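You operate a simulated robot arm through the tools that you are given. There is no shell and no other tool.

The job below is to be done with a simulated two-armed robot. You get a single attempt, and the scene is never put back.

TASK
Cap bays two and three and set each knob by its display.
Fine: Full at 80 %, Empty at 0 %.
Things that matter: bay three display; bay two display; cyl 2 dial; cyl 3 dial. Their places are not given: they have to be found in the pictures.

Only the result counts: the job must be done as asked and must still hold three seconds after the hand-in. Knocking over, shifting, dropping, spilling or breaking anything else fails it. A push-on lid holds only when it is set on centred and level and pressed home; a screw cap is set on level and turned clockwise until tight.

THE ROBOT
Two 7-joint arms with fingered hands on one trunk that stands fixed in place. Base frame: the origin is at the foot of the trunk, x ahead of it, y to its left, z up. Units: m, rad, N and s.
The left shoulder is at [0.07, 0.145, 1.257], the right one opposite. With the tool pointing down near the work surface each hand reaches from about 0.12 to 0.72 m from the base axis, measured 20 degrees to its own side. Payload 3.5 kg a hand.
The tool frame of a hand sits at the grasp point between the pads (the TCP): z along the fingers, y along the line on which they close. The tips reach 0.025 m beyond it. The gripper opens to 0.088 m; its body begins 0.029 m behind the TCP. The gripper is a hand of 4 fingers: y runs from the thumb to the fingers, the wrist lies at [-0.013, -0.097, -0.162] in the tool frame.
Orientation is that of the tool frame in the base frame, as a unit quaternion [w, x, y, z]. With the fingers straight down and the wrist toward the robot, the tool's x, y and z point along [0, 1, 0], [1, 0, 0] and [0, 0, -1] of the base frame.

THE INTERFACE
- The arms move only by the tool apply_moves. It takes "left_steps", "right_steps" or both (then of equal length, played together; a hand with none holds still); each is text: rows parted by semicolons, each of 6 numbers parted by spaces: the shift along the tool's x, y, z in m, then the turn, a rotation vector about the tool's x, y, z in rad. In form: x y z ax ay az; .... A call has 1 to 20 rows; each row is the pose to reach, as a shift and turn from the pose commanded when the call began, along the tool's axes at that moment. Rows are played at 5 a second. More than 0.05 m and 0.15 rad between two rows, and nothing of the call is played. A pose out of reach is approached as far as the arm can. The call stops where the force on the tool passes 40 N (or 10 N more than at its start, if that is more) or the arm is blocked; 0.2 s more then pass. In this call time passes only in rows, and 0.2 s behind the last. The reply holds the time, the measured pose of the TCP, the force on the tool along the base axes, the opening and the grip force, in the units named above and with some noise, with the torque about the TCP (base axes, N m) and any sound that the robot's microphone picked up.
- Cameras (640 x 400 px; columns grow to the right, rows downward): "scene" is now at [0.1084, -0.0562, 1.5697]; the picture's right is [-0.62, -0.78, 0.00], its down [-0.47, 0.38, -0.80] and it looks along [0.62, -0.49, -0.61] (base axes); focal length 265 px, centre (320, 200). "left" rides on the left gripper at [-0.064, -0.083, -0.098] in its tool frame; the picture's right is [-0.62, -0.37, 0.69], its down [0.71, -0.63, 0.30] and it looks along [0.32, 0.68, 0.65] (tool axes); focal length 265 px, centre (320, 200). "right" rides on the right gripper at [0.064, -0.083, -0.098] in its tool frame; the picture's right is [-0.62, 0.37, -0.69], its down [-0.71, -0.63, 0.30] and it looks along [-0.32, 0.68, 0.65] (tool axes); focal length 265 px, centre (320, 200).
- snapshot(camera): a new picture of that camera. No time passes.
- slide_trunk(by): slides the trunk up (or, below 0, down) by that many m; the arms and the scene camera ride with it, the base frame stays. It gives what a move gives, with no picture.
- finger_targets(index, middle, ring, thumb_bend, thumb_turn, hand): sets how far each is bent, from 0 (flat) to 1 (curled in); at 0.3 the hand is open as for a grip, at 0.7 the pads meet at the TCP. One left out holds its place. A second passes; each finger stops where it meets its share of the squeeze, and holds until it gets a number again. It is the only way to open and close the hand. It gives what a move gives, with no picture; readings hold the bend of each and the force on the fingers (four entries, about 0 where the hand has none), thumb and palm. thumb_turn goes from beside the hand (0) to across from the fingers (1), as for a grip.
- head_to(pan, tilt): turns the head with the scene camera to pan (to the left, within 1.501 rad either way) and tilt (down, from -0.506 to 1.204), counted from straight ahead of the robot. It gives what a move gives.
- point_at(camera, pixels): there is no depth. For up to 12 entries [column, row, z] of the newest picture of that camera ("zoom" is the newest enlarged one), the place [x, y] in the base frame at which the ray of that pixel passes the height z, good to about 0.003 m, but the place of the scene camera against the robot may be out by one fixed shift of up to 0.012 m in any direction. No time passes.
- enlarge(camera, box): a new picture of the part [left, top, right, bottom] of that camera's present view, enlarged. No time passes.
- close_job(): hands the job in; it is judged then, once.

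Open the grippers and draw the arms clear of the work before you hand the job in, unless the task says otherwise.

The tools are called as name(argument=value, ...) on one line, values as JSON. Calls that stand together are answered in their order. apply_moves: Moves the arms, as the interface text tells. Its arguments: {"type":"object","properties":{"left_steps":{"type":"string"},"right_steps":{"type":"string"}},"required":[]} The other tools are called the same way: slide_trunk (by) moves the trunk up or down; finger_targets (index, middle, ring, thumb_bend, thumb_turn, hand) moves the fingers one by one; head_to (pan, tilt) turns the head that bears the scene camera; snapshot (camera) takes a picture; point_at (camera, pixels) gives the place at which the rays of pixels pass given heights; enlarge (camera, box) takes an enlarged picture of a part of a camera's view; close_job () hands the job in.

At the start:

```text
clock: 0.0
left_ee_pos: [0.4648, -0.0509, 1.4047]
left_ee_rot: [0.0, 0.706, 0.708, 0.0]
left_wrist_force: [0.0, -0.1, 0.6]
left_moment: [0.02, -0.01, -0.01]
left_gripper_width: 0.0876
left_grip_force: 0.0
left_shape: jaw
left_bend: [0.3, 0.3, 0.3, 0.3, 0.98]
left_finger forces: [0.0, 0.1, 0.1, 0.1, 0.0, 0.1]
right_ee_pos: [0.3443, -0.4424, 1.406]
right_ee_rot: [-0.001, 0.707, 0.707, 0.0]
right_wrist_force: [-0.3, 0.3, -0.3]
right_moment: [-0.02, 0.01, 0.01]
right_gripper_width: 0.0877
right_grip_force: 0.1
right_shape: jaw
right_bend: [0.3, 0.3, 0.3, 0.3, 0.98]
right_finger forces: [0.0, 0.1, 0.0, 0.0, 0.0, 0.0]
trunk travel left (down, up): [-0.821, 0.019]
head pan, tilt (commanded): [-0.67, 0.651]
```

scene: 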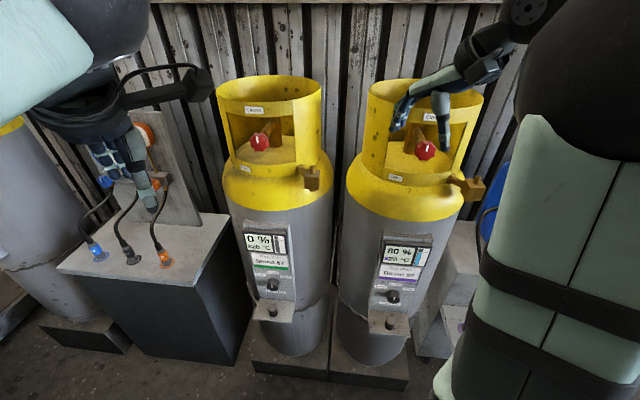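
right: 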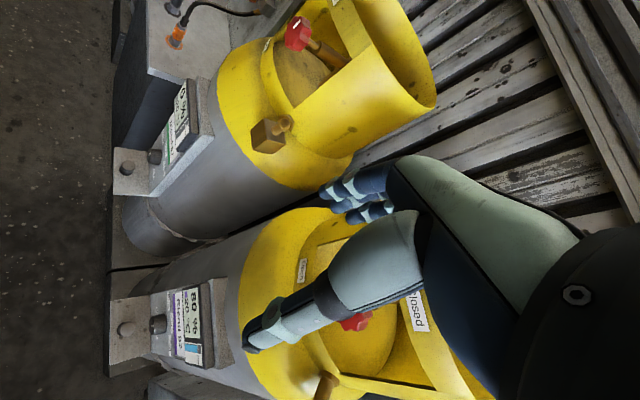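
left: 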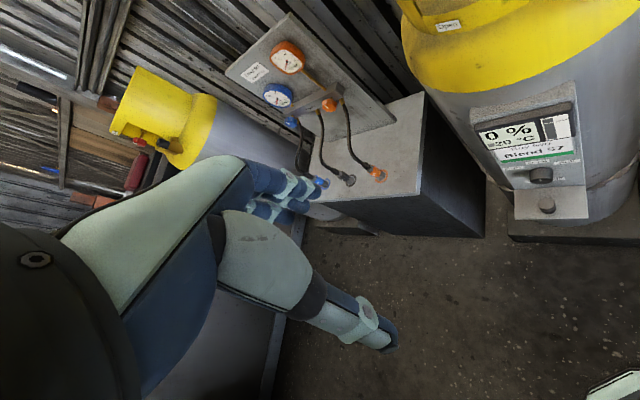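

I start by looking closely at the scene: two cylinders with displays near (265,243) and (403,252) and dials near (275,285) and (393,297). I enlarge the views to read labels.

enlarge(camera="scene", box=[220, 200, 320, 340])

enlarge(camera="scene", box=[340, 210, 460, 350])

enlarge(camera="scene", box=[200, 70, 500, 220])

enlarge(camera="scene", box=[0, 50, 240, 300])

```text
2.86 times, centred on (270, 270) of scene
```

zoom: 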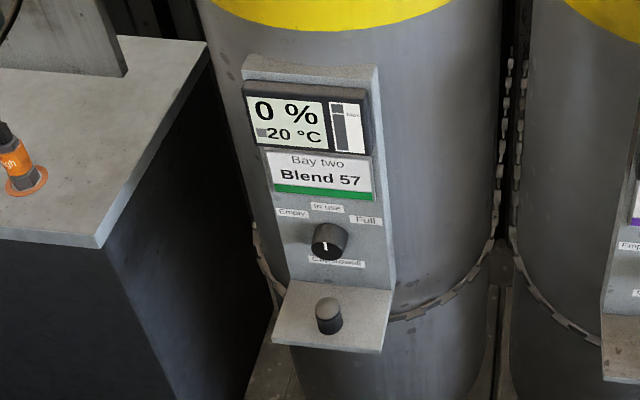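

```text
2.86 times, centred on (400, 280) of scene
```

zoom: 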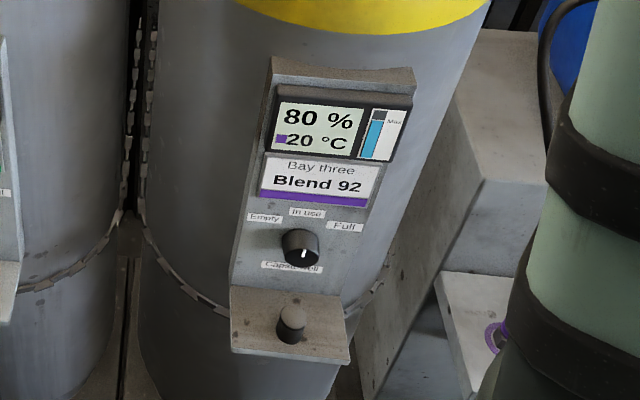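

```text
2.13 times, centred on (350, 145) of scene
```

zoom: 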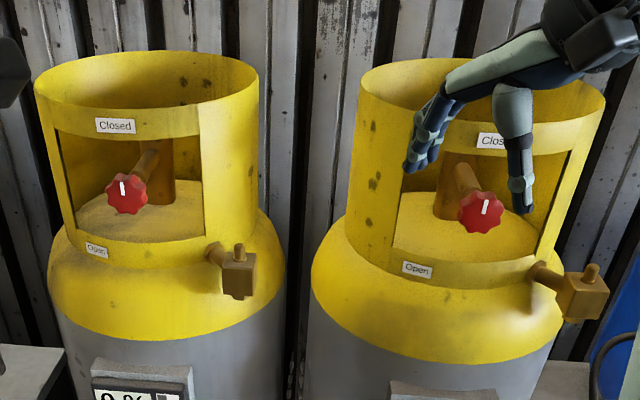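

```text
1.60 times, centred on (120, 175) of scene
```

zoom: 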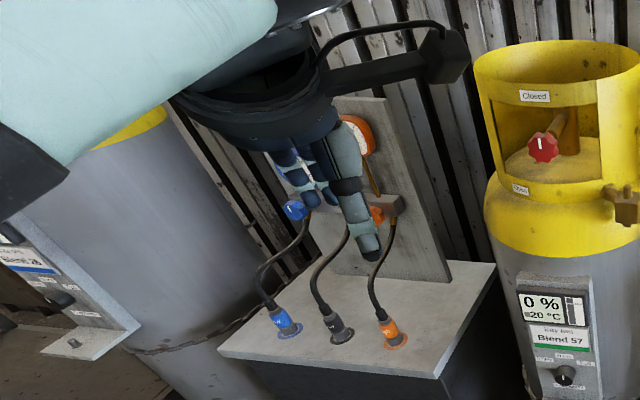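

The displays read 0 % (bay two) and 80 % (bay three); the dials have Empty / In use / Full and something below. I zoom further on the labels, ledges and the brass outlets.

enlarge(camera="scene", box=[255, 265, 305, 296])

enlarge(camera="scene", box=[375, 275, 425, 306])

enlarge(camera="scene", box=[250, 290, 310, 330])

enlarge(camera="scene", box=[285, 150, 345, 200])

enlarge(camera="scene", box=[440, 160, 500, 210])

enlarge(camera="left", box=[440, 70, 640, 240])

enlarge(camera="right", box=[100, 60, 260, 380])

```text
12.80 times, centred on (280, 280) of scene
```

zoom: 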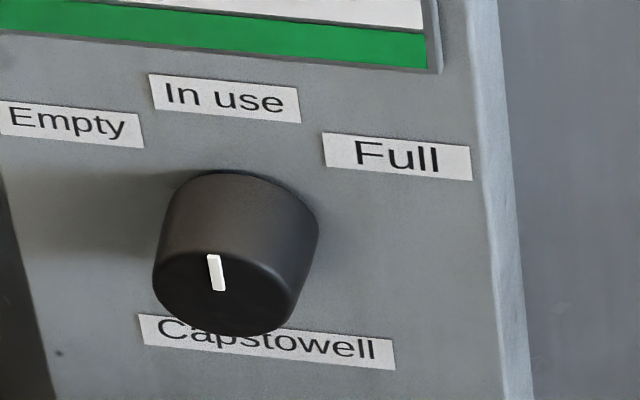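

```text
12.80 times, centred on (400, 290) of scene
```

zoom: 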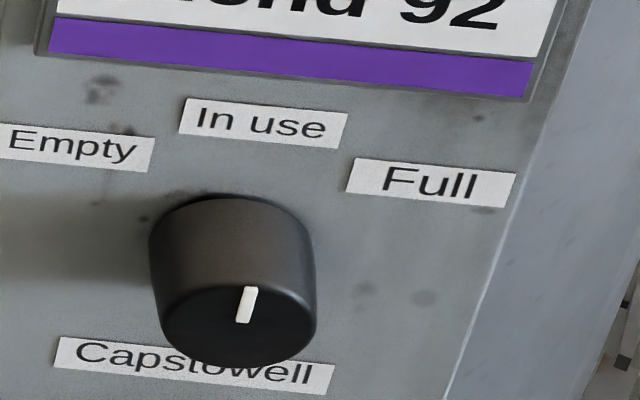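

```text
10.00 times, centred on (280, 310) of scene
```

zoom: 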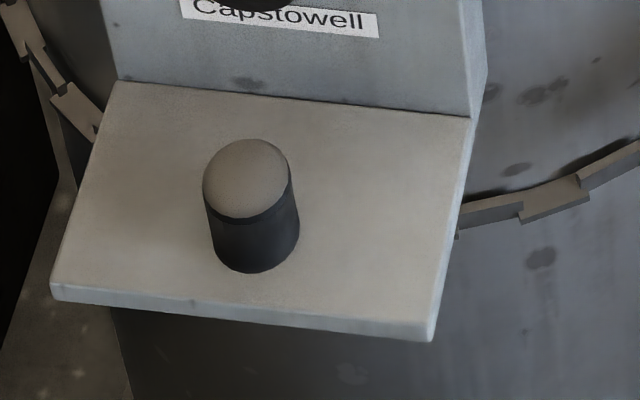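

```text
8.00 times, centred on (315, 175) of scene
```

zoom: 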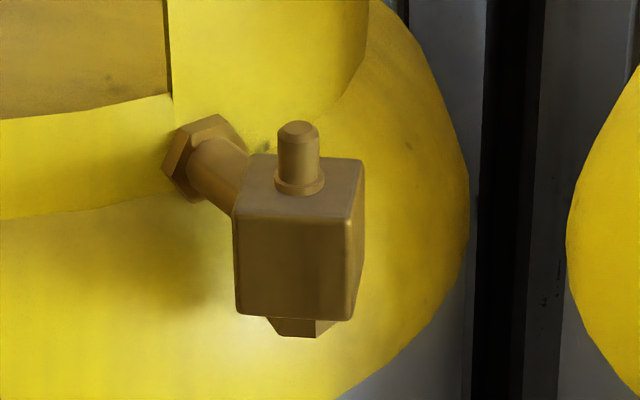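

```text
8.00 times, centred on (470, 185) of scene
```

zoom: 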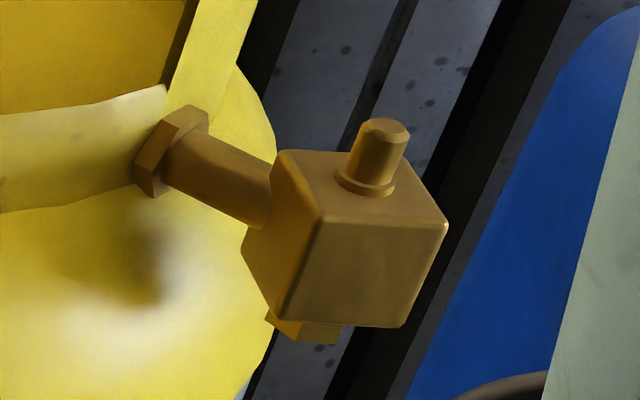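

```text
2.35 times, centred on (540, 155) of left
```

zoom: 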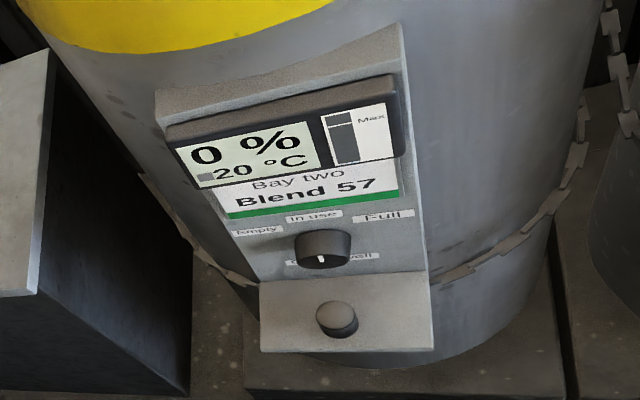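

```text
1.25 times, centred on (180, 220) of right
```

zoom: 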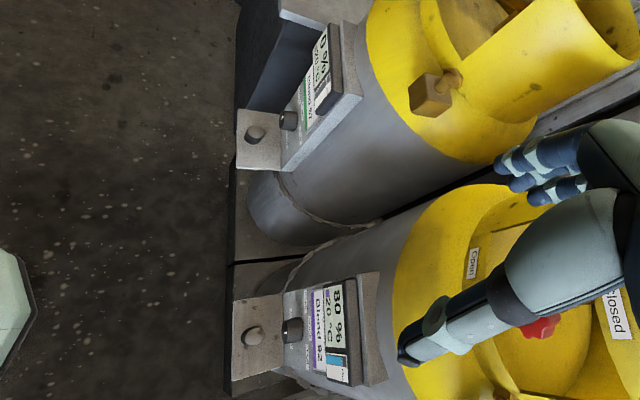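

The caps (dark plugs) stand on the ledges at scene (273,307) and (390,320), and upright brass nipples sit on the outlet blocks at (312,166) and (469,175). I triangulate these using several heights in both cameras.

point_at(camera="scene", pixels=[[273, 306.7, 0.4], [273, 306.7, 0.5], [273, 306.7, 0.6], [273, 306.7, 0.7], [390, 320, 0.4], [390, 320, 0.5], [390, 320, 0.6], [390, 320, 0.7], [312.5, 166.5, 0.8], [312.5, 166.5, 0.9], [312.5, 166.5, 1.0], [312.5, 166.5, 1.1]])

point_at(camera="right", pixels=[[128, 165.6, 0.4], [128, 165.6, 0.5], [128, 165.6, 0.6], [128, 165.6, 0.7], [126.4, 328, 0.4], [126.4, 328, 0.5], [126.4, 328, 0.6], [126.4, 328, 0.7], [268, 137, 0.8], [268, 137, 0.9], [268, 137, 1.0], [268, 137, 1.1]])

point_at(camera="left", pixels=[[546.8, 205.2, 0.4], [546.8, 205.2, 0.5], [546.8, 205.2, 0.6], [546.8, 205.2, 0.7]])

```text
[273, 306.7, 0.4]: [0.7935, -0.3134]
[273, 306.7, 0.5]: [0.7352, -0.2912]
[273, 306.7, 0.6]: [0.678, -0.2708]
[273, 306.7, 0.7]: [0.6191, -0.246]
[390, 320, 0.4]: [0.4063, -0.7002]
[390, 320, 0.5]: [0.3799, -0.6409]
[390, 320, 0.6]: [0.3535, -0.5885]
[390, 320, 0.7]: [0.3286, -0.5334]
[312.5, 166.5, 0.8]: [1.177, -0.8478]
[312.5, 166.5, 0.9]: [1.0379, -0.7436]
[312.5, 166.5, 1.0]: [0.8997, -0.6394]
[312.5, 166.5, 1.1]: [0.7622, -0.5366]
```

```text
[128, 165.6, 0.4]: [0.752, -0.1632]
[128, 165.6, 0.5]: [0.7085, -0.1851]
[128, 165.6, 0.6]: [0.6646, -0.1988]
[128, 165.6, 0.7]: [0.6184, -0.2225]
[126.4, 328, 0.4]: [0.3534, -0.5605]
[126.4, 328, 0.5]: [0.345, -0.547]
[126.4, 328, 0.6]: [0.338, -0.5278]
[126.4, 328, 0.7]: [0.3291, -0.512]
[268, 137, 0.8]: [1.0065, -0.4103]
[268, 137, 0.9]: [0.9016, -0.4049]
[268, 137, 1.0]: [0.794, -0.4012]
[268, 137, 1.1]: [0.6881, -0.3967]
```

```text
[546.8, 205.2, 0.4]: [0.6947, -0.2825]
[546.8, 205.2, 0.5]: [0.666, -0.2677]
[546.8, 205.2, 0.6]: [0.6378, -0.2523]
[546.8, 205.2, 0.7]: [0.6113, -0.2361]
```

Triangulation puts the bay-two cap around (0.595,-0.232,0.745) and the bay-three cap around (0.32,-0.508,0.74). I look around with the head before moving anything.

head_to(pan=-0.3, tilt=0.8)

snapshot(camera="scene")

head_to(pan=-1.1, tilt=0.9)

snapshot(camera="scene")

```text
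clock: 0.8
left_ee_pos: [0.4636, -0.0502, 1.4033]
left_ee_rot: [0.001, 0.707, 0.707, 0.0]
left_wrist_force: [-1.2, 0.4, -1.1]
left_moment: [0.0, 0.01, 0.0]
left_gripper_width: 0.0875
left_grip_force: 0.1
left_shape: jaw
left_bend: [0.3, 0.3, 0.3, 0.3, 0.98]
left_finger forces: [0.0, 0.1, 0.0, 0.1, 0.0, 0.1]
right_ee_pos: [0.3454, -0.4425, 1.4043]
right_ee_rot: [-0.001, 0.707, 0.707, -0.001]
right_wrist_force: [0.2, 0.1, 0.3]
right_moment: [0.02, -0.01, 0.04]
right_gripper_width: 0.0878
right_grip_force: 0.0
right_shape: jaw
right_bend: [0.3, 0.3, 0.3, 0.3, 0.98]
right_finger forces: [0.1, 0.0, 0.1, 0.0, 0.1, 0.0]
trunk travel left (down, up): [-0.821, 0.019]
head pan, tilt (commanded): [-0.3, 0.799]
```

```text
taken
```

scene: 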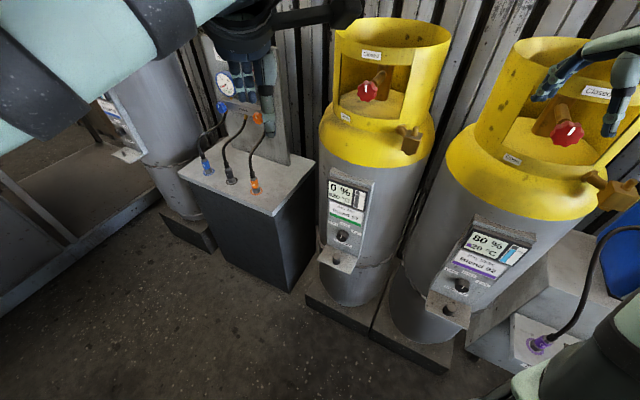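

```text
clock: 2.0
left_ee_pos: [0.4648, -0.0504, 1.4053]
left_ee_rot: [0.0, 0.707, 0.707, 0.0]
left_wrist_force: [-0.2, 0.0, -0.6]
left_moment: [-0.01, -0.01, 0.01]
left_gripper_width: 0.0876
left_grip_force: 0.1
left_shape: jaw
left_bend: [0.3, 0.3, 0.3, 0.3, 0.98]
left_finger forces: [0.1, 0.0, 0.1, 0.1, 0.0, 0.1]
right_ee_pos: [0.3433, -0.4427, 1.4043]
right_ee_rot: [-0.001, 0.707, 0.707, 0.0]
right_wrist_force: [0.8, 0.6, 0.9]
right_moment: [-0.01, 0.03, 0.0]
right_gripper_width: 0.0876
right_grip_force: 0.1
right_shape: jaw
right_bend: [0.3, 0.3, 0.3, 0.3, 0.98]
right_finger forces: [0.0, 0.1, 0.0, 0.0, 0.0, 0.0]
trunk travel left (down, up): [-0.821, 0.019]
head pan, tilt (commanded): [-1.1, 0.901]
```

```text
taken
```

scene: 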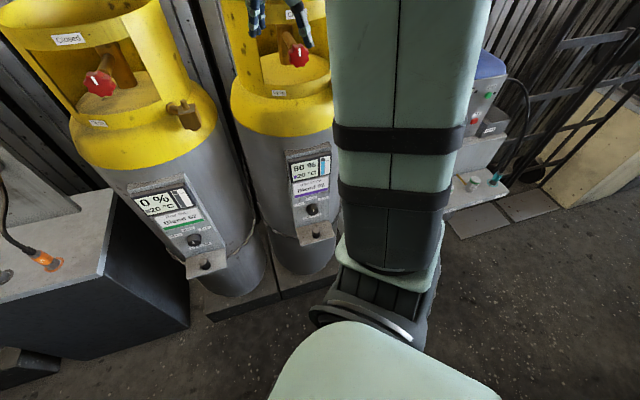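

Both hands sit in front of the guards. I draw the right hand back toward the robot and swing the left hand back/left, so that I can then lower the trunk for close views.

apply_moves(left_steps="0.033 -0.033 0 0 0 0; 0.066 -0.066 0 0 0 0; 0.1 -0.1 0 0 0 0; 0.133 -0.133 0 0 0 0; 0.166 -0.166 0 0 0 0; 0.2 -0.2 0 0 0 0", right_steps="0.02 -0.017 0 0 0 0; 0.04 -0.034 0 0 0 0; 0.06 -0.05 0 0 0 0; 0.08 -0.067 0 0 0 0; 0.1 -0.084 0 0 0 0; 0.12 -0.1 0 0 0 0")

head_to(pan=-0.67, tilt=0.65)

snapshot(camera="scene")

snapshot(camera="right")

snapshot(camera="left")

```text
clock: 3.4
left_ee_pos: [0.3034, 0.1138, 1.3523]
left_ee_rot: [0.002, 0.707, 0.707, -0.001]
left_wrist_force: [-0.3, 0.3, -0.3]
left_moment: [-0.01, 0.01, -0.02]
left_gripper_width: 0.0877
left_grip_force: 0.2
left_shape: jaw
left_bend: [0.3, 0.3, 0.3, 0.3, 0.98]
left_finger forces: [0.0, 0.0, 0.0, 0.0, 0.0, 0.0]
left hand out of reach, approached as far as the arm can: row 4, 5, 6
right_ee_pos: [0.2745, -0.348, 1.3567]
right_ee_rot: [0.0, 0.708, 0.706, -0.002]
right_wrist_force: [0.6, 0.2, 0.3]
right_moment: [-0.03, 0.01, -0.01]
right_gripper_width: 0.0876
right_grip_force: 0.1
right_shape: jaw
right_bend: [0.3, 0.3, 0.3, 0.3, 0.98]
right_finger forces: [0.0, 0.1, 0.1, 0.1, 0.0, 0.0]
right hand out of reach, approached as far as the arm can: row 1, 2, 3, 4, 5, 6
trunk travel left (down, up): [-0.821, 0.019]
head pan, tilt (commanded): [-1.1, 0.901]
```

```text
clock: 4.3
left_ee_pos: [0.3054, 0.1122, 1.351]
left_ee_rot: [0.001, 0.708, 0.707, -0.001]
left_wrist_force: [0.1, 0.4, 0.2]
left_moment: [-0.04, 0.02, -0.02]
left_gripper_width: 0.0877
left_grip_force: 0.0
left_shape: jaw
left_bend: [0.3, 0.3, 0.3, 0.3, 0.98]
left_finger forces: [0.0, 0.0, 0.1, 0.1, 0.1, 0.0]
right_ee_pos: [0.276, -0.3492, 1.357]
right_ee_rot: [0.0, 0.707, 0.707, -0.002]
right_wrist_force: [0.2, -0.9, 0.3]
right_moment: [0.01, -0.01, -0.01]
right_gripper_width: 0.0876
right_grip_force: 0.0
right_shape: jaw
right_bend: [0.3, 0.3, 0.3, 0.3, 0.98]
right_finger forces: [0.0, 0.0, 0.0, 0.1, 0.1, 0.0]
trunk travel left (down, up): [-0.821, 0.019]
head pan, tilt (commanded): [-0.67, 0.649]
```

```text
taken
```

scene: 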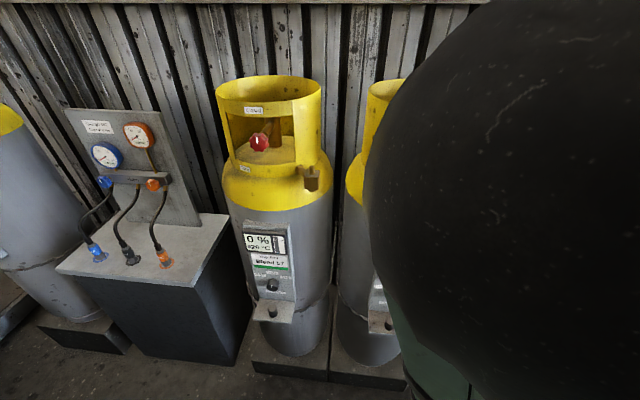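

```text
taken
```

right: 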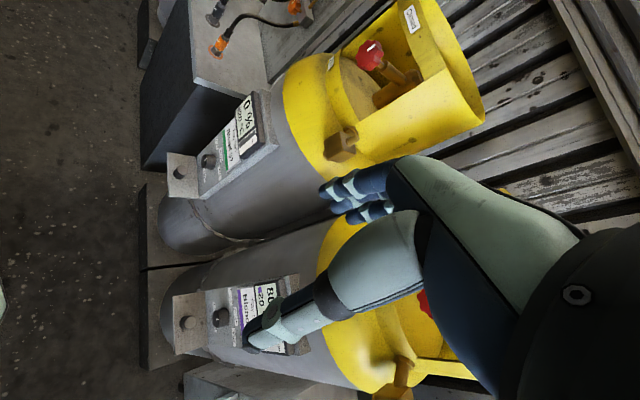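

```text
taken
```

left: 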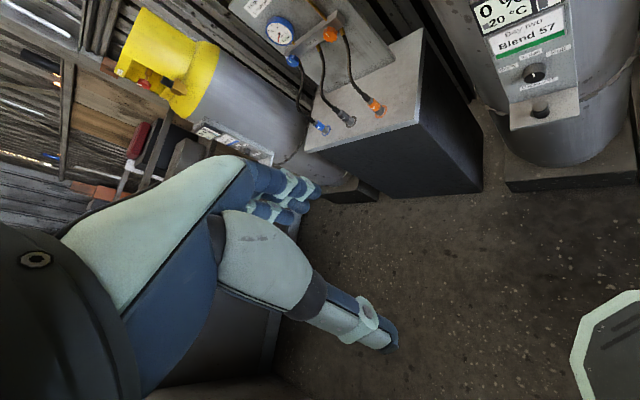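

The view is clear enough; bay-two ledge cap is seen at right-camera (181,173) and bay three at (187,322). I lower the trunk 0.25 m and look again.

slide_trunk(by=-0.25)

snapshot(camera="scene")

snapshot(camera="right")

snapshot(camera="left")

```text
clock: 6.8
left_ee_pos: [0.306, 0.1109, 1.1013]
left_ee_rot: [0.001, 0.708, 0.706, 0.0]
left_wrist_force: [-0.6, -0.5, 0.5]
left_moment: [0.01, 0.03, 0.0]
left_gripper_width: 0.0879
left_grip_force: 0.0
left_shape: jaw
left_bend: [0.3, 0.3, 0.3, 0.3, 0.98]
left_finger forces: [0.0, 0.1, 0.0, 0.0, 0.0, 0.0]
right_ee_pos: [0.274, -0.3501, 1.1066]
right_ee_rot: [0.0, 0.708, 0.706, -0.002]
right_wrist_force: [-0.1, 0.6, 0.3]
right_moment: [0.03, 0.01, 0.03]
right_gripper_width: 0.0875
right_grip_force: 0.0
right_shape: jaw
right_bend: [0.3, 0.3, 0.3, 0.3, 0.98]
right_finger forces: [0.0, 0.1, 0.0, 0.0, 0.1, 0.1]
trunk travel left (down, up): [-0.571, 0.269]
head pan, tilt (commanded): [-0.67, 0.649]
```

```text
taken
```

scene: 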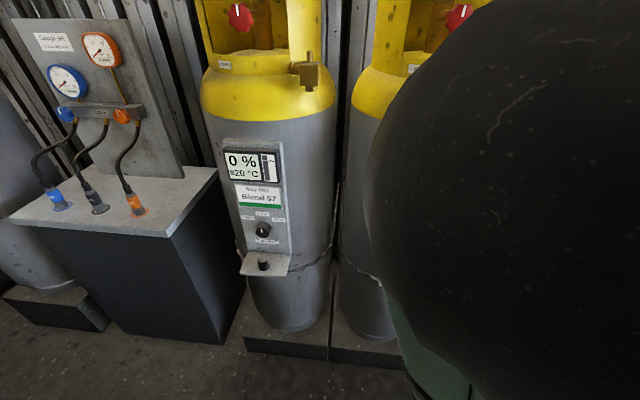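

```text
taken
```

right: 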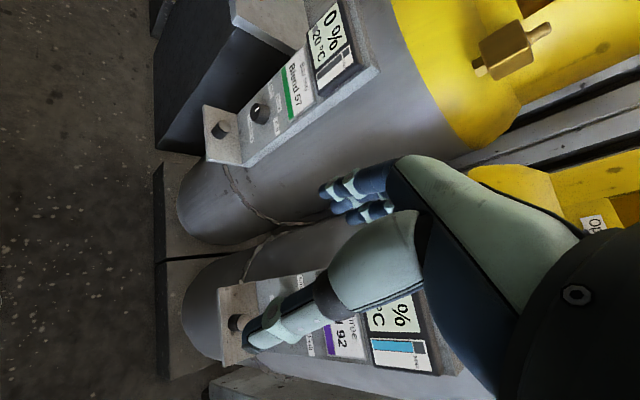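

```text
taken
```

left: 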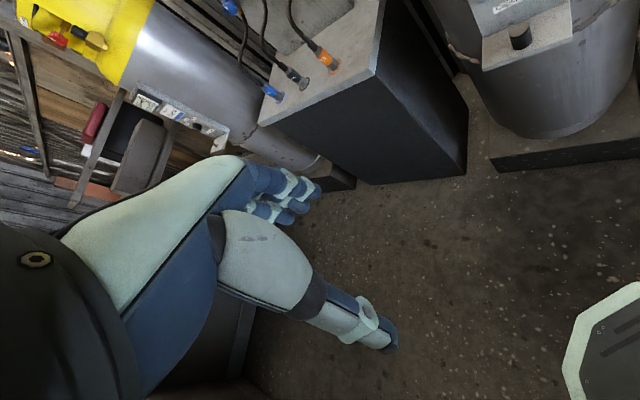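

I enlarge the right camera view for the bay-two ledge, dial, and outlet block with its nipple to get precise pixels.

enlarge(camera="right", box=[190, 80, 310, 170])

enlarge(camera="right", box=[440, 0, 580, 100])

enlarge(camera="scene", box=[220, 200, 310, 290])

enlarge(camera="scene", box=[270, 30, 350, 110])

```text
4.44 times, centred on (250, 125) of right
```

zoom: 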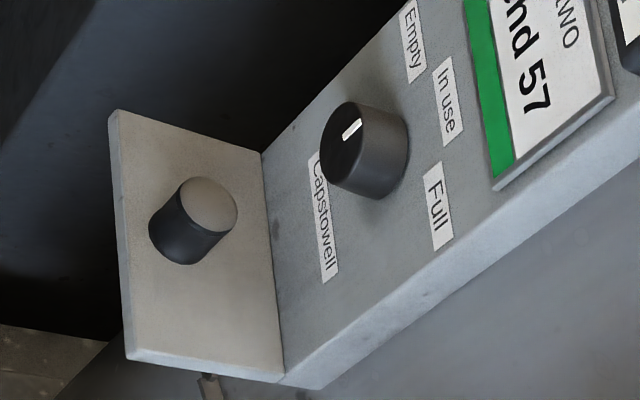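

```text
4.00 times, centred on (510, 50) of right
```

zoom: 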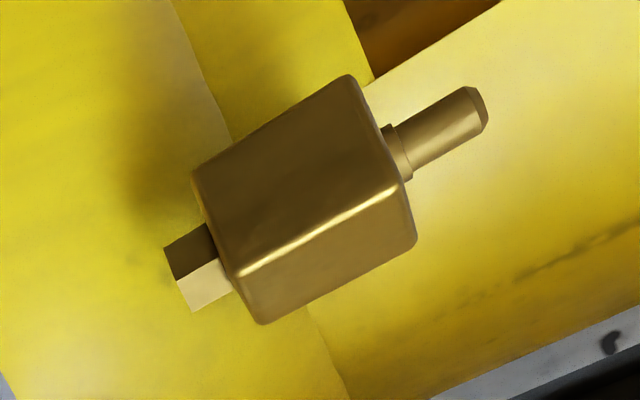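

```text
4.44 times, centred on (265, 245) of scene
```

zoom: 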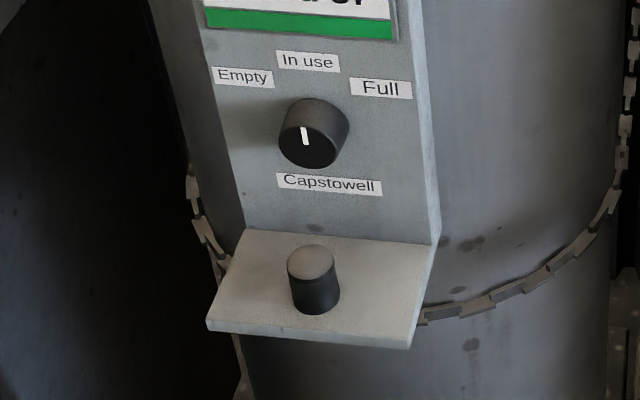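

```text
5.00 times, centred on (310, 70) of scene
```

zoom: 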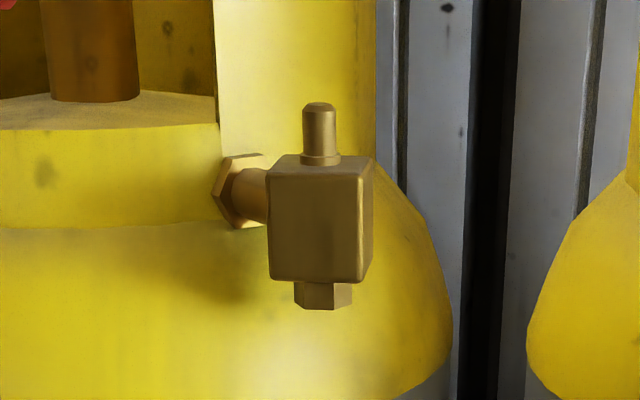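

Nipples are smooth upright posts (push-on caps), and the cap tops are grey discs. I triangulate cap two and nipple two with both cameras from this new height.

point_at(camera="right", pixels=[[225, 126.35, 0.7], [225, 126.35, 0.75], [225, 126.35, 0.8], [218.2, 132.9, 0.7], [218.2, 132.9, 0.75], [549.25, 27.5, 1.15], [549.25, 27.5, 1.2], [549.25, 27.5, 1.25], [549.25, 27.5, 1.3], [529.5, 37.5, 1.15], [529.5, 37.5, 1.2], [529.5, 37.5, 1.25]])

point_at(camera="scene", pixels=[[262.7, 259, 0.7], [262.7, 259, 0.75], [262.7, 259, 0.8], [310, 51.2, 1.15], [310, 51.2, 1.2], [310, 51.2, 1.25], [310, 51.2, 1.3], [310.4, 61.6, 1.15], [310.4, 61.6, 1.2], [310.4, 61.6, 1.25]])

```text
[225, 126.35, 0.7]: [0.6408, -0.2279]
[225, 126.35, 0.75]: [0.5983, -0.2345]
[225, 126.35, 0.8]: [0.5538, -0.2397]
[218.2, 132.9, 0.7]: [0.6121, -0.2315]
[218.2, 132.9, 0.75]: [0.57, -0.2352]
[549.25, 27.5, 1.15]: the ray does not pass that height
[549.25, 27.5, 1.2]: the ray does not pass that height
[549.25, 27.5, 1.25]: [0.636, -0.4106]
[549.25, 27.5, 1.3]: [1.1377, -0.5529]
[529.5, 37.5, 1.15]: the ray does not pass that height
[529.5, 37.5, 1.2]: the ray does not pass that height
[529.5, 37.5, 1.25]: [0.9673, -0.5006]
```

```text
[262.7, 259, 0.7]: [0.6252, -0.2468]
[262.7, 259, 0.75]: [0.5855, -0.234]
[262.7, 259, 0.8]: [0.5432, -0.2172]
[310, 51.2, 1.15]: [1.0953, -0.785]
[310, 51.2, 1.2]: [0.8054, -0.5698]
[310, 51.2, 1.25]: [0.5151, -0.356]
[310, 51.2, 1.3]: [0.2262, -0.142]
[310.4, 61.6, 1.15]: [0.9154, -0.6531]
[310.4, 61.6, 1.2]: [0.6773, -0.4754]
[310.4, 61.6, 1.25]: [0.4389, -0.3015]
```

Nipple two tip triangulates to about (0.559,-0.389,1.242) and cap two top to (0.598,-0.233,0.75). Now I find the ledge corners and dial two on both cameras.

point_at(camera="right", pixels=[[202.7, 105.2, 0.716], [236.9, 114.2, 0.716], [241.7, 163.7, 0.716], [206.5, 160.6, 0.716], [218.2, 132.9, 0.716], [225, 126.35, 0.75], [257.2, 113.1, 0.75], [257.2, 113.1, 0.8], [257.2, 113.1, 0.85]])

point_at(camera="scene", pixels=[[239.8, 273.6, 0.716], [248.6, 251.8, 0.716], [290.2, 254.7, 0.716], [285.3, 278.1, 0.716], [262.1, 233.1, 0.75], [262.1, 233.1, 0.8], [262.1, 233.1, 0.85]])

```text
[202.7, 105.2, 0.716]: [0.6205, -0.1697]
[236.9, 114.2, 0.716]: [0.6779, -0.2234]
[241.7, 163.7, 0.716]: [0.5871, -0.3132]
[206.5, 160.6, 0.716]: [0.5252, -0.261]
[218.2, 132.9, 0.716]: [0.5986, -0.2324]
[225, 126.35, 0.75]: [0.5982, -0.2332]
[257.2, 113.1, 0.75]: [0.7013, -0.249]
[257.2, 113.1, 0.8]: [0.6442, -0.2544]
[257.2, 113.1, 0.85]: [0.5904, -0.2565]
```

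```text
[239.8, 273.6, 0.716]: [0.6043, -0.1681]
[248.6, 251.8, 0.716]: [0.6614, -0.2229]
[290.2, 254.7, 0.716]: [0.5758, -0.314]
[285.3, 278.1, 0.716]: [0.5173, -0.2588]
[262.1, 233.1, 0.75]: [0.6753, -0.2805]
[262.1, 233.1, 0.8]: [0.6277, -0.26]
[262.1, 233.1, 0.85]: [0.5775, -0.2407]
```

Ledge two is about 0.13 wide x 0.08 deep facing heading ≈ -44°, and dial two's face is near (0.63,-0.255,0.813). I move the right hand out to about (0.40,-0.25,1.05) and yaw it to face the bays, then look from there.

apply_moves(right_steps="0.0167 0.021 0.0083 0 0 0.128; 0.0333 0.042 0.0167 0 0 0.257; 0.05 0.063 0.025 0 0 0.385; 0.0667 0.084 0.0333 0 0 0.513; 0.0833 0.105 0.0417 0 0 0.642; 0.1 0.126 0.05 0 0 0.77")

snapshot(camera="right")

snapshot(camera="scene")

snapshot(camera="left")

```text
clock: 8.2
left_ee_pos: [0.3128, 0.114, 1.0988]
left_ee_rot: [-0.001, 0.707, 0.707, -0.004]
left_wrist_force: [1.2, -0.6, -1.2]
left_moment: [0.0, 0.07, 0.02]
left_gripper_width: 0.0878
left_grip_force: 0.1
left_shape: jaw
left_bend: [0.3, 0.3, 0.3, 0.3, 0.98]
left_finger forces: [0.0, 0.1, 0.0, 0.1, 0.1, 0.0]
right_ee_pos: [0.4853, -0.2957, 1.038]
right_ee_rot: [-0.005, 0.924, 0.381, -0.001]
right_wrist_force: [0.2, 0.8, -0.5]
right_moment: [-0.12, 0.08, -0.03]
right_gripper_width: 0.0881
right_grip_force: 0.0
right_shape: jaw
right_bend: [0.3, 0.3, 0.3, 0.3, 0.98]
right_finger forces: [0.0, 0.0, 0.1, 0.0, 0.0, 0.1]
right hand out of reach, approached as far as the arm can: row 1, 2, 3, 4, 5, 6
trunk travel left (down, up): [-0.571, 0.269]
head pan, tilt (commanded): [-0.67, 0.649]
```

```text
taken
```

right: 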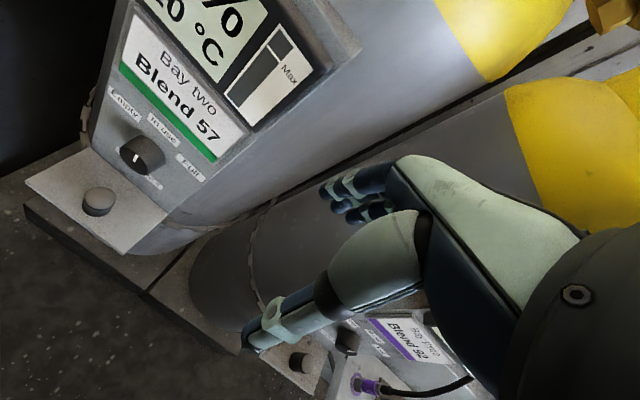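

```text
taken
```

scene: 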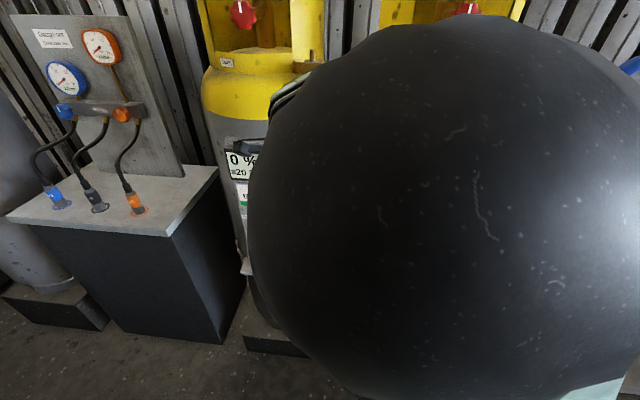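

```text
taken
```

left: 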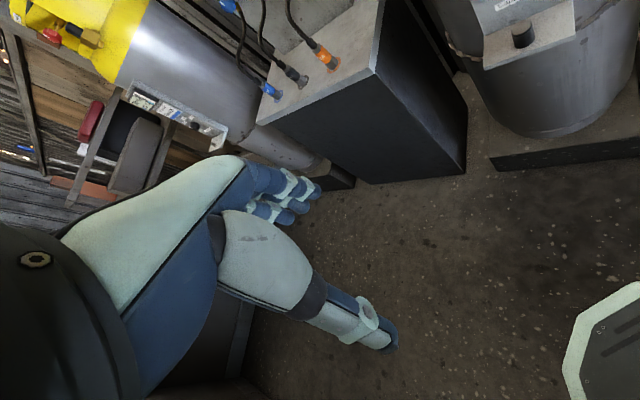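

Close view now: cap two at right-camera (98,200), dial two (140,155), cap three (303,360), dial three (347,340). I enlarge to get exact pixels.

enlarge(camera="right", box=[270, 310, 410, 400])

enlarge(camera="right", box=[20, 60, 240, 260])

enlarge(camera="left", box=[460, 0, 600, 90])

```text
4.44 times, centred on (340, 355) of right
```

zoom: 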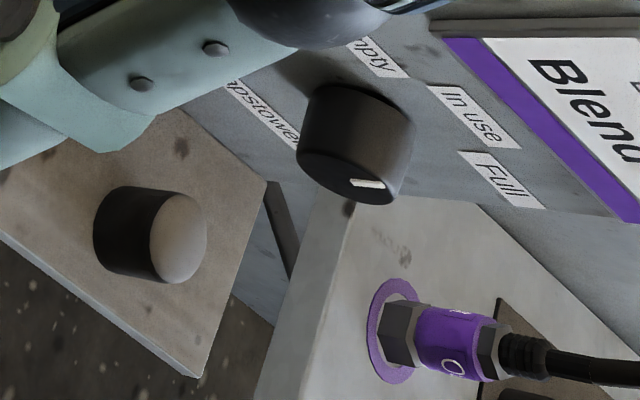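

```text
2.00 times, centred on (130, 160) of right
```

zoom: 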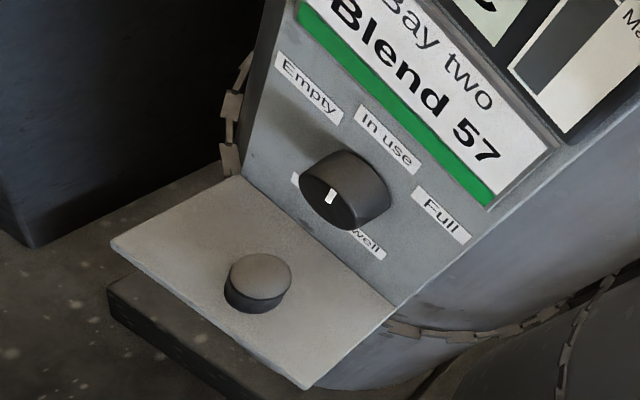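

```text
4.44 times, centred on (530, 45) of left
```

zoom: 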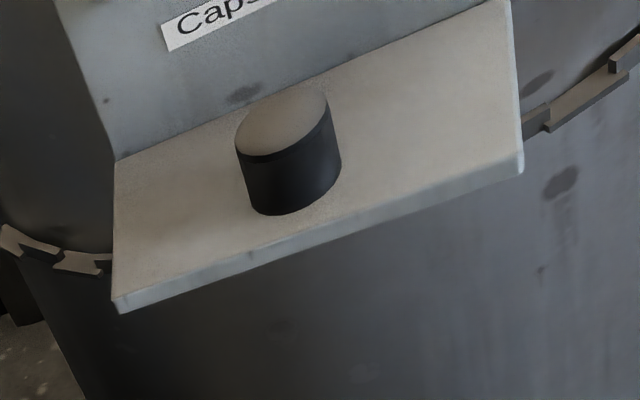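

I query the right camera rays for cap three, dial three, ledge three's edge and cap/dial two at candidate heights.

point_at(camera="right", pixels=[[308.2, 363.8, 0.72], [308.2, 363.8, 0.75], [295.6, 362, 0.716], [312.5, 392, 0.716], [327.8, 351.2, 0.716], [347.2, 348.7, 0.79], [347.2, 348.7, 0.83], [100.5, 198, 0.75], [135, 158.5, 0.79], [135, 158.5, 0.83], [26, 182.5, 0.716], [123.5, 252.5, 0.716]])

point_at(camera="left", pixels=[[520.5, 28, 0.72], [520.5, 28, 0.75], [520.5, 28, 0.78]])

```text
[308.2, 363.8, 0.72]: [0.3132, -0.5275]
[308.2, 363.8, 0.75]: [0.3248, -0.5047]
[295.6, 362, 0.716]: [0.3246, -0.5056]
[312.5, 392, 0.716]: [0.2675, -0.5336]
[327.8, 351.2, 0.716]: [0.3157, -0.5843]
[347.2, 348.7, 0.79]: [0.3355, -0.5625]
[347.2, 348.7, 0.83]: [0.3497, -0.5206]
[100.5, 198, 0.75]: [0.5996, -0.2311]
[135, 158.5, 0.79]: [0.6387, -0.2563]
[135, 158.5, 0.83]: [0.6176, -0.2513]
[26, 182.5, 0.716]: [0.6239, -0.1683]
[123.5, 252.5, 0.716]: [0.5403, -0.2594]
```

```text
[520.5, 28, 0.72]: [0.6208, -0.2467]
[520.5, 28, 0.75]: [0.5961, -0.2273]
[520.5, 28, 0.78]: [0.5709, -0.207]
```

Cap three sits at about (0.3247,-0.505) and the bays face a heading of -45° (spacing 0.387 m). I raise the trunk 0.2 m to bring the right hand level with outlet two for a close look.

slide_trunk(by=0.2)

snapshot(camera="right")

```text
clock: 10.4
left_ee_pos: [0.3063, 0.1115, 1.3015]
left_ee_rot: [0.0, 0.708, 0.706, -0.001]
left_wrist_force: [-0.8, 0.4, 0.3]
left_moment: [0.02, 0.02, -0.01]
left_gripper_width: 0.0878
left_grip_force: 0.0
left_shape: jaw
left_bend: [0.3, 0.3, 0.3, 0.3, 0.98]
left_finger forces: [0.0, 0.0, 0.0, 0.0, 0.0, 0.1]
right_ee_pos: [0.4809, -0.2909, 1.2394]
right_ee_rot: [-0.006, 0.921, 0.389, 0.001]
right_wrist_force: [-0.2, -0.2, 0.1]
right_moment: [0.01, -0.02, -0.02]
right_gripper_width: 0.088
right_grip_force: 0.1
right_shape: jaw
right_bend: [0.3, 0.3, 0.3, 0.3, 0.98]
right_finger forces: [0.0, 0.0, 0.0, 0.1, 0.0, 0.0]
trunk travel left (down, up): [-0.771, 0.069]
head pan, tilt (commanded): [-0.67, 0.649]
```

```text
taken
```

right: 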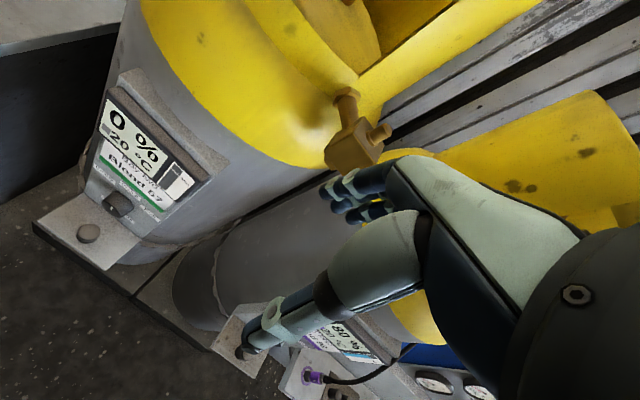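

The outlet block two is now clearly seen at right-camera (355,135) with its stem going up-left to the shoulder. I enlarge it.

enlarge(camera="right", box=[300, 70, 420, 180])

```text
3.64 times, centred on (360, 125) of right
```

zoom: 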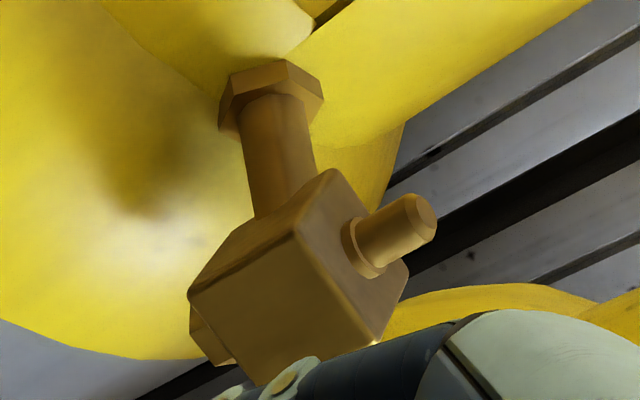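

I query the ray of the nipple tip at pixel (386.9,128.6) and base (372.4,138.7), and the stem hex.

point_at(camera="right", pixels=[[386.9, 128.6, 1.23], [386.9, 128.6, 1.242], [386.9, 128.6, 1.25], [372.4, 138.7, 1.21], [372.4, 138.7, 1.222], [372.4, 138.7, 1.23], [346.8, 94.8, 1.2], [346.8, 94.8, 1.21]])

```text
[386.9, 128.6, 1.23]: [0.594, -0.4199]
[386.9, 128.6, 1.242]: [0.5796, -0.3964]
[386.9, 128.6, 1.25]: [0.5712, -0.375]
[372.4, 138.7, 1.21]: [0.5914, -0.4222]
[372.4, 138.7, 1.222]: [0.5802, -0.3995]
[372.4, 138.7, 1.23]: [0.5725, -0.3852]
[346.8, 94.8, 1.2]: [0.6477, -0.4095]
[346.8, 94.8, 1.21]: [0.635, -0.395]
```

Nipple two is at about (0.578,-0.394), base z≈1.223, tip z≈1.243, and its stem goes back to the guard. I now rotate the hand into the intended grasp orientation (fingers to the left, thumb to the right, tilted ~35° forward) at this standoff.

apply_moves(right_steps="0 0.0025 -0.004 -0.0392 -0.0392 -0.1266; 0 0.005 -0.008 -0.0783 -0.0783 -0.2532; 0 0.0075 -0.012 -0.1175 -0.1175 -0.3798; 0 0.01 -0.017 -0.1567 -0.1567 -0.5063; 0 0.0125 -0.021 -0.1958 -0.1958 -0.6329; 0 0.015 -0.025 -0.235 -0.235 -0.7595; 0 0.0175 -0.029 -0.2742 -0.2742 -0.8861; 0 0.02 -0.033 -0.3133 -0.3133 -1.0127; 0 0.0225 -0.038 -0.3525 -0.3525 -1.1393; 0 0.025 -0.042 -0.3917 -0.3917 -1.2658; 0 0.0275 -0.046 -0.4308 -0.4308 -1.3924; 0 0.03 -0.05 -0.47 -0.47 -1.519")

snapshot(camera="right")

snapshot(camera="scene")

```text
clock: 13.0
left_ee_pos: [0.3058, 0.1101, 1.3019]
left_ee_rot: [0.001, 0.708, 0.706, -0.001]
left_wrist_force: [0.2, 0.0, 0.7]
left_moment: [0.01, -0.01, -0.03]
left_gripper_width: 0.0877
left_grip_force: 0.1
left_shape: jaw
left_bend: [0.3, 0.3, 0.3, 0.3, 0.98]
left_finger forces: [0.0, 0.0, 0.1, 0.1, 0.0, 0.1]
right_ee_pos: [0.5018, -0.3117, 1.2901]
right_ee_rot: [0.273, 0.358, 0.886, -0.113]
right_wrist_force: [-0.4, -0.4, -0.3]
right_moment: [0.02, -0.03, 0.0]
right_gripper_width: 0.0881
right_grip_force: 0.0
right_shape: jaw
right_bend: [0.3, 0.3, 0.3, 0.3, 0.98]
right_finger forces: [0.0, 0.0, 0.0, 0.0, 0.0, 0.0]
right hand out of reach, approached as far as the arm can: row 1, 2, 3, 4, 5
trunk travel left (down, up): [-0.771, 0.069]
head pan, tilt (commanded): [-0.67, 0.649]
```

```text
taken
```

right: 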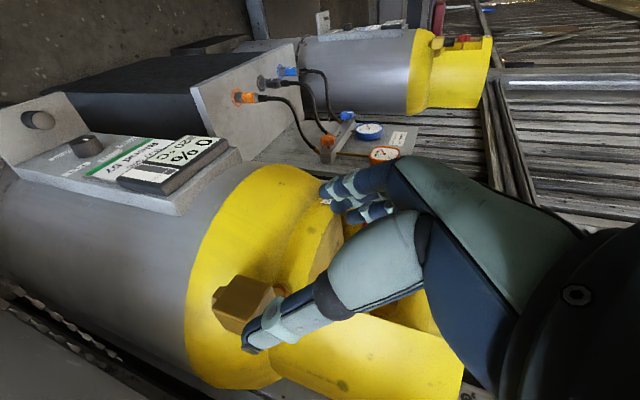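

```text
taken
```

scene: 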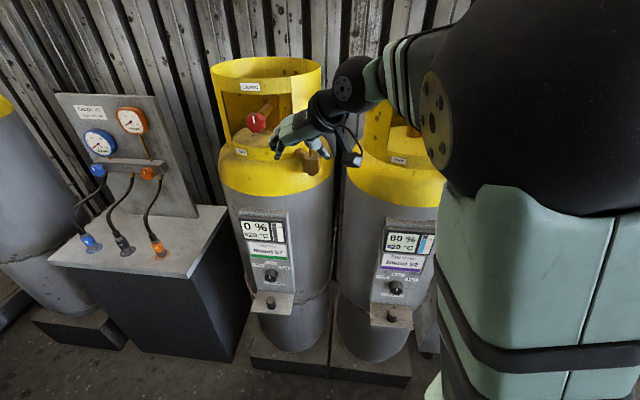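

The pose is as intended (TCP (0.502,-0.312,1.290)), and commanded pose follows the actual one. I test-close the fingers in free space to see how pads and thumb meet.

finger_targets(hand="right", index=0.6, middle=0.6, ring=0.6, thumb_bend=0.6, thumb_turn=1.0)

snapshot(camera="right")

enlarge(camera="scene", box=[240, 80, 400, 190])

```text
clock: 14.0
left_ee_pos: [0.306, 0.1123, 1.3019]
left_ee_rot: [0.001, 0.708, 0.706, -0.001]
left_wrist_force: [-0.2, -0.4, -0.1]
left_moment: [-0.02, 0.05, 0.03]
left_gripper_width: 0.0877
left_grip_force: 0.1
left_shape: jaw
left_bend: [0.3, 0.3, 0.3, 0.3, 0.98]
left_finger forces: [0.0, 0.1, 0.0, 0.1, 0.0, 0.0]
right_ee_pos: [0.5021, -0.312, 1.2914]
right_ee_rot: [0.274, 0.358, 0.885, -0.113]
right_wrist_force: [-0.5, 0.2, -0.5]
right_moment: [0.02, 0.0, 0.0]
right_gripper_width: 0.0203
right_grip_force: 0.1
right_shape: fingers
right_bend: [0.6, 0.6, 0.6, 0.6, 1.0]
right_finger forces: [0.0, 0.0, 0.0, 0.0, 0.1, 0.1]
trunk travel left (down, up): [-0.771, 0.069]
head pan, tilt (commanded): [-0.67, 0.649]
```

```text
taken
```

right: 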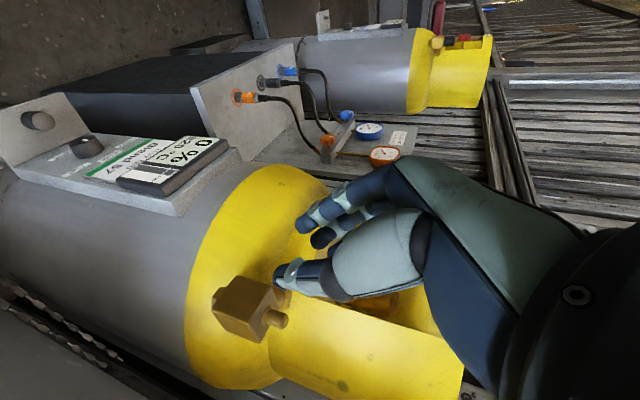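

```text
3.64 times, centred on (320, 135) of scene
```

zoom: 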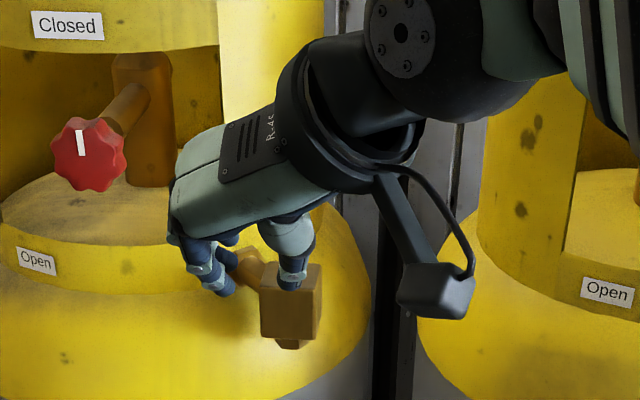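

The middle finger and thumb oppose at the TCP. I open to 0.48 as a pre-shape, then back off and descend toward a standoff above ledge two (f≈0.47, z≈0.90).

finger_targets(hand="right", index=0.46, middle=0.46, ring=0.46, thumb_bend=0.46)

apply_moves(right_steps="0.0289 0.0005 -0.0198 0 0 0; 0.0579 0.0011 -0.0396 0 0 0; 0.0868 0.0016 -0.0593 0 0 0; 0.1061 0.0318 -0.0302 0 0 0; 0.1254 0.062 -0.0012 0 0 0; 0.1447 0.0921 0.0279 0 0 0; 0.1611 0.1278 0.0528 0 0 0; 0.1865 0.128 0.09 0 0 0; 0.2119 0.1282 0.1272 0 0 0; 0.2374 0.1285 0.1643 0 0 0; 0.2628 0.1287 0.2015 0 0 0; 0.2882 0.1289 0.2387 0 0 0; 0.3052 0.129 0.2634 0 0 0")

snapshot(camera="right")

snapshot(camera="scene")

```text
clock: 15.0
left_ee_pos: [0.305, 0.1104, 1.3016]
left_ee_rot: [0.0, 0.707, 0.707, 0.0]
left_wrist_force: [0.0, 0.4, 0.1]
left_moment: [-0.05, 0.03, -0.01]
left_gripper_width: 0.0876
left_grip_force: 0.0
left_shape: jaw
left_bend: [0.3, 0.3, 0.3, 0.3, 0.98]
left_finger forces: [0.1, 0.0, 0.0, 0.1, 0.0, 0.0]
right_ee_pos: [0.5022, -0.3122, 1.2911]
right_ee_rot: [0.273, 0.359, 0.885, -0.113]
right_wrist_force: [-0.9, 0.5, -0.5]
right_moment: [0.01, -0.02, 0.01]
right_gripper_width: 0.0499
right_grip_force: 0.1
right_shape: fingers
right_bend: [0.46, 0.46, 0.46, 0.46, 1.0]
right_finger forces: [0.1, 0.0, 0.0, 0.1, 0.1, 0.1]
trunk travel left (down, up): [-0.771, 0.069]
head pan, tilt (commanded): [-0.67, 0.649]
```

```text
clock: 17.8
left_ee_pos: [0.3064, 0.112, 1.3015]
left_ee_rot: [0.0, 0.708, 0.707, -0.001]
left_wrist_force: [-0.3, 0.1, 0.0]
left_moment: [0.0, -0.02, 0.03]
left_gripper_width: 0.0877
left_grip_force: 0.1
left_shape: jaw
left_bend: [0.3, 0.3, 0.3, 0.3, 0.98]
left_finger forces: [0.0, 0.0, 0.0, 0.1, 0.1, 0.1]
right_ee_pos: [0.5174, -0.1482, 0.9004]
right_ee_rot: [0.274, 0.359, 0.885, -0.113]
right_wrist_force: [0.4, 0.9, -0.6]
right_moment: [0.0, 0.01, -0.01]
right_gripper_width: 0.0498
right_grip_force: 0.1
right_shape: fingers
right_bend: [0.46, 0.46, 0.46, 0.46, 1.0]
right_finger forces: [0.1, 0.0, 0.1, 0.0, 0.0, 0.1]
right hand out of reach, approached as far as the arm can: row 2, 3, 4, 5, 6
trunk travel left (down, up): [-0.771, 0.069]
head pan, tilt (commanded): [-0.67, 0.649]
```

```text
taken
```

right: 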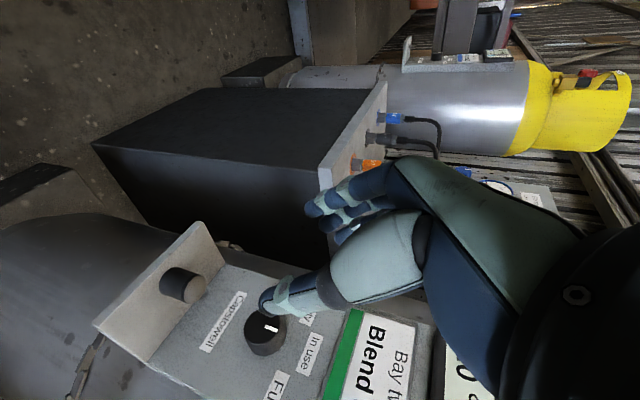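

```text
taken
```

scene: 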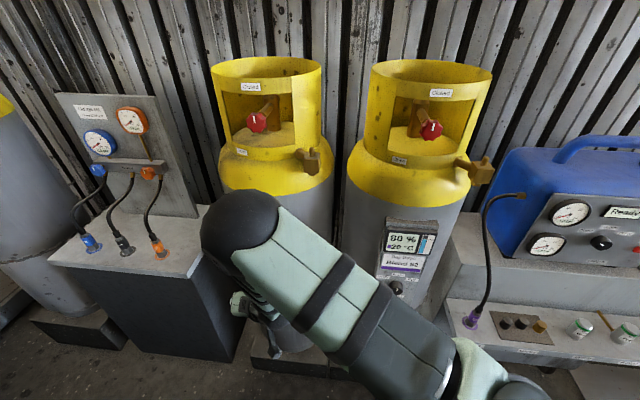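

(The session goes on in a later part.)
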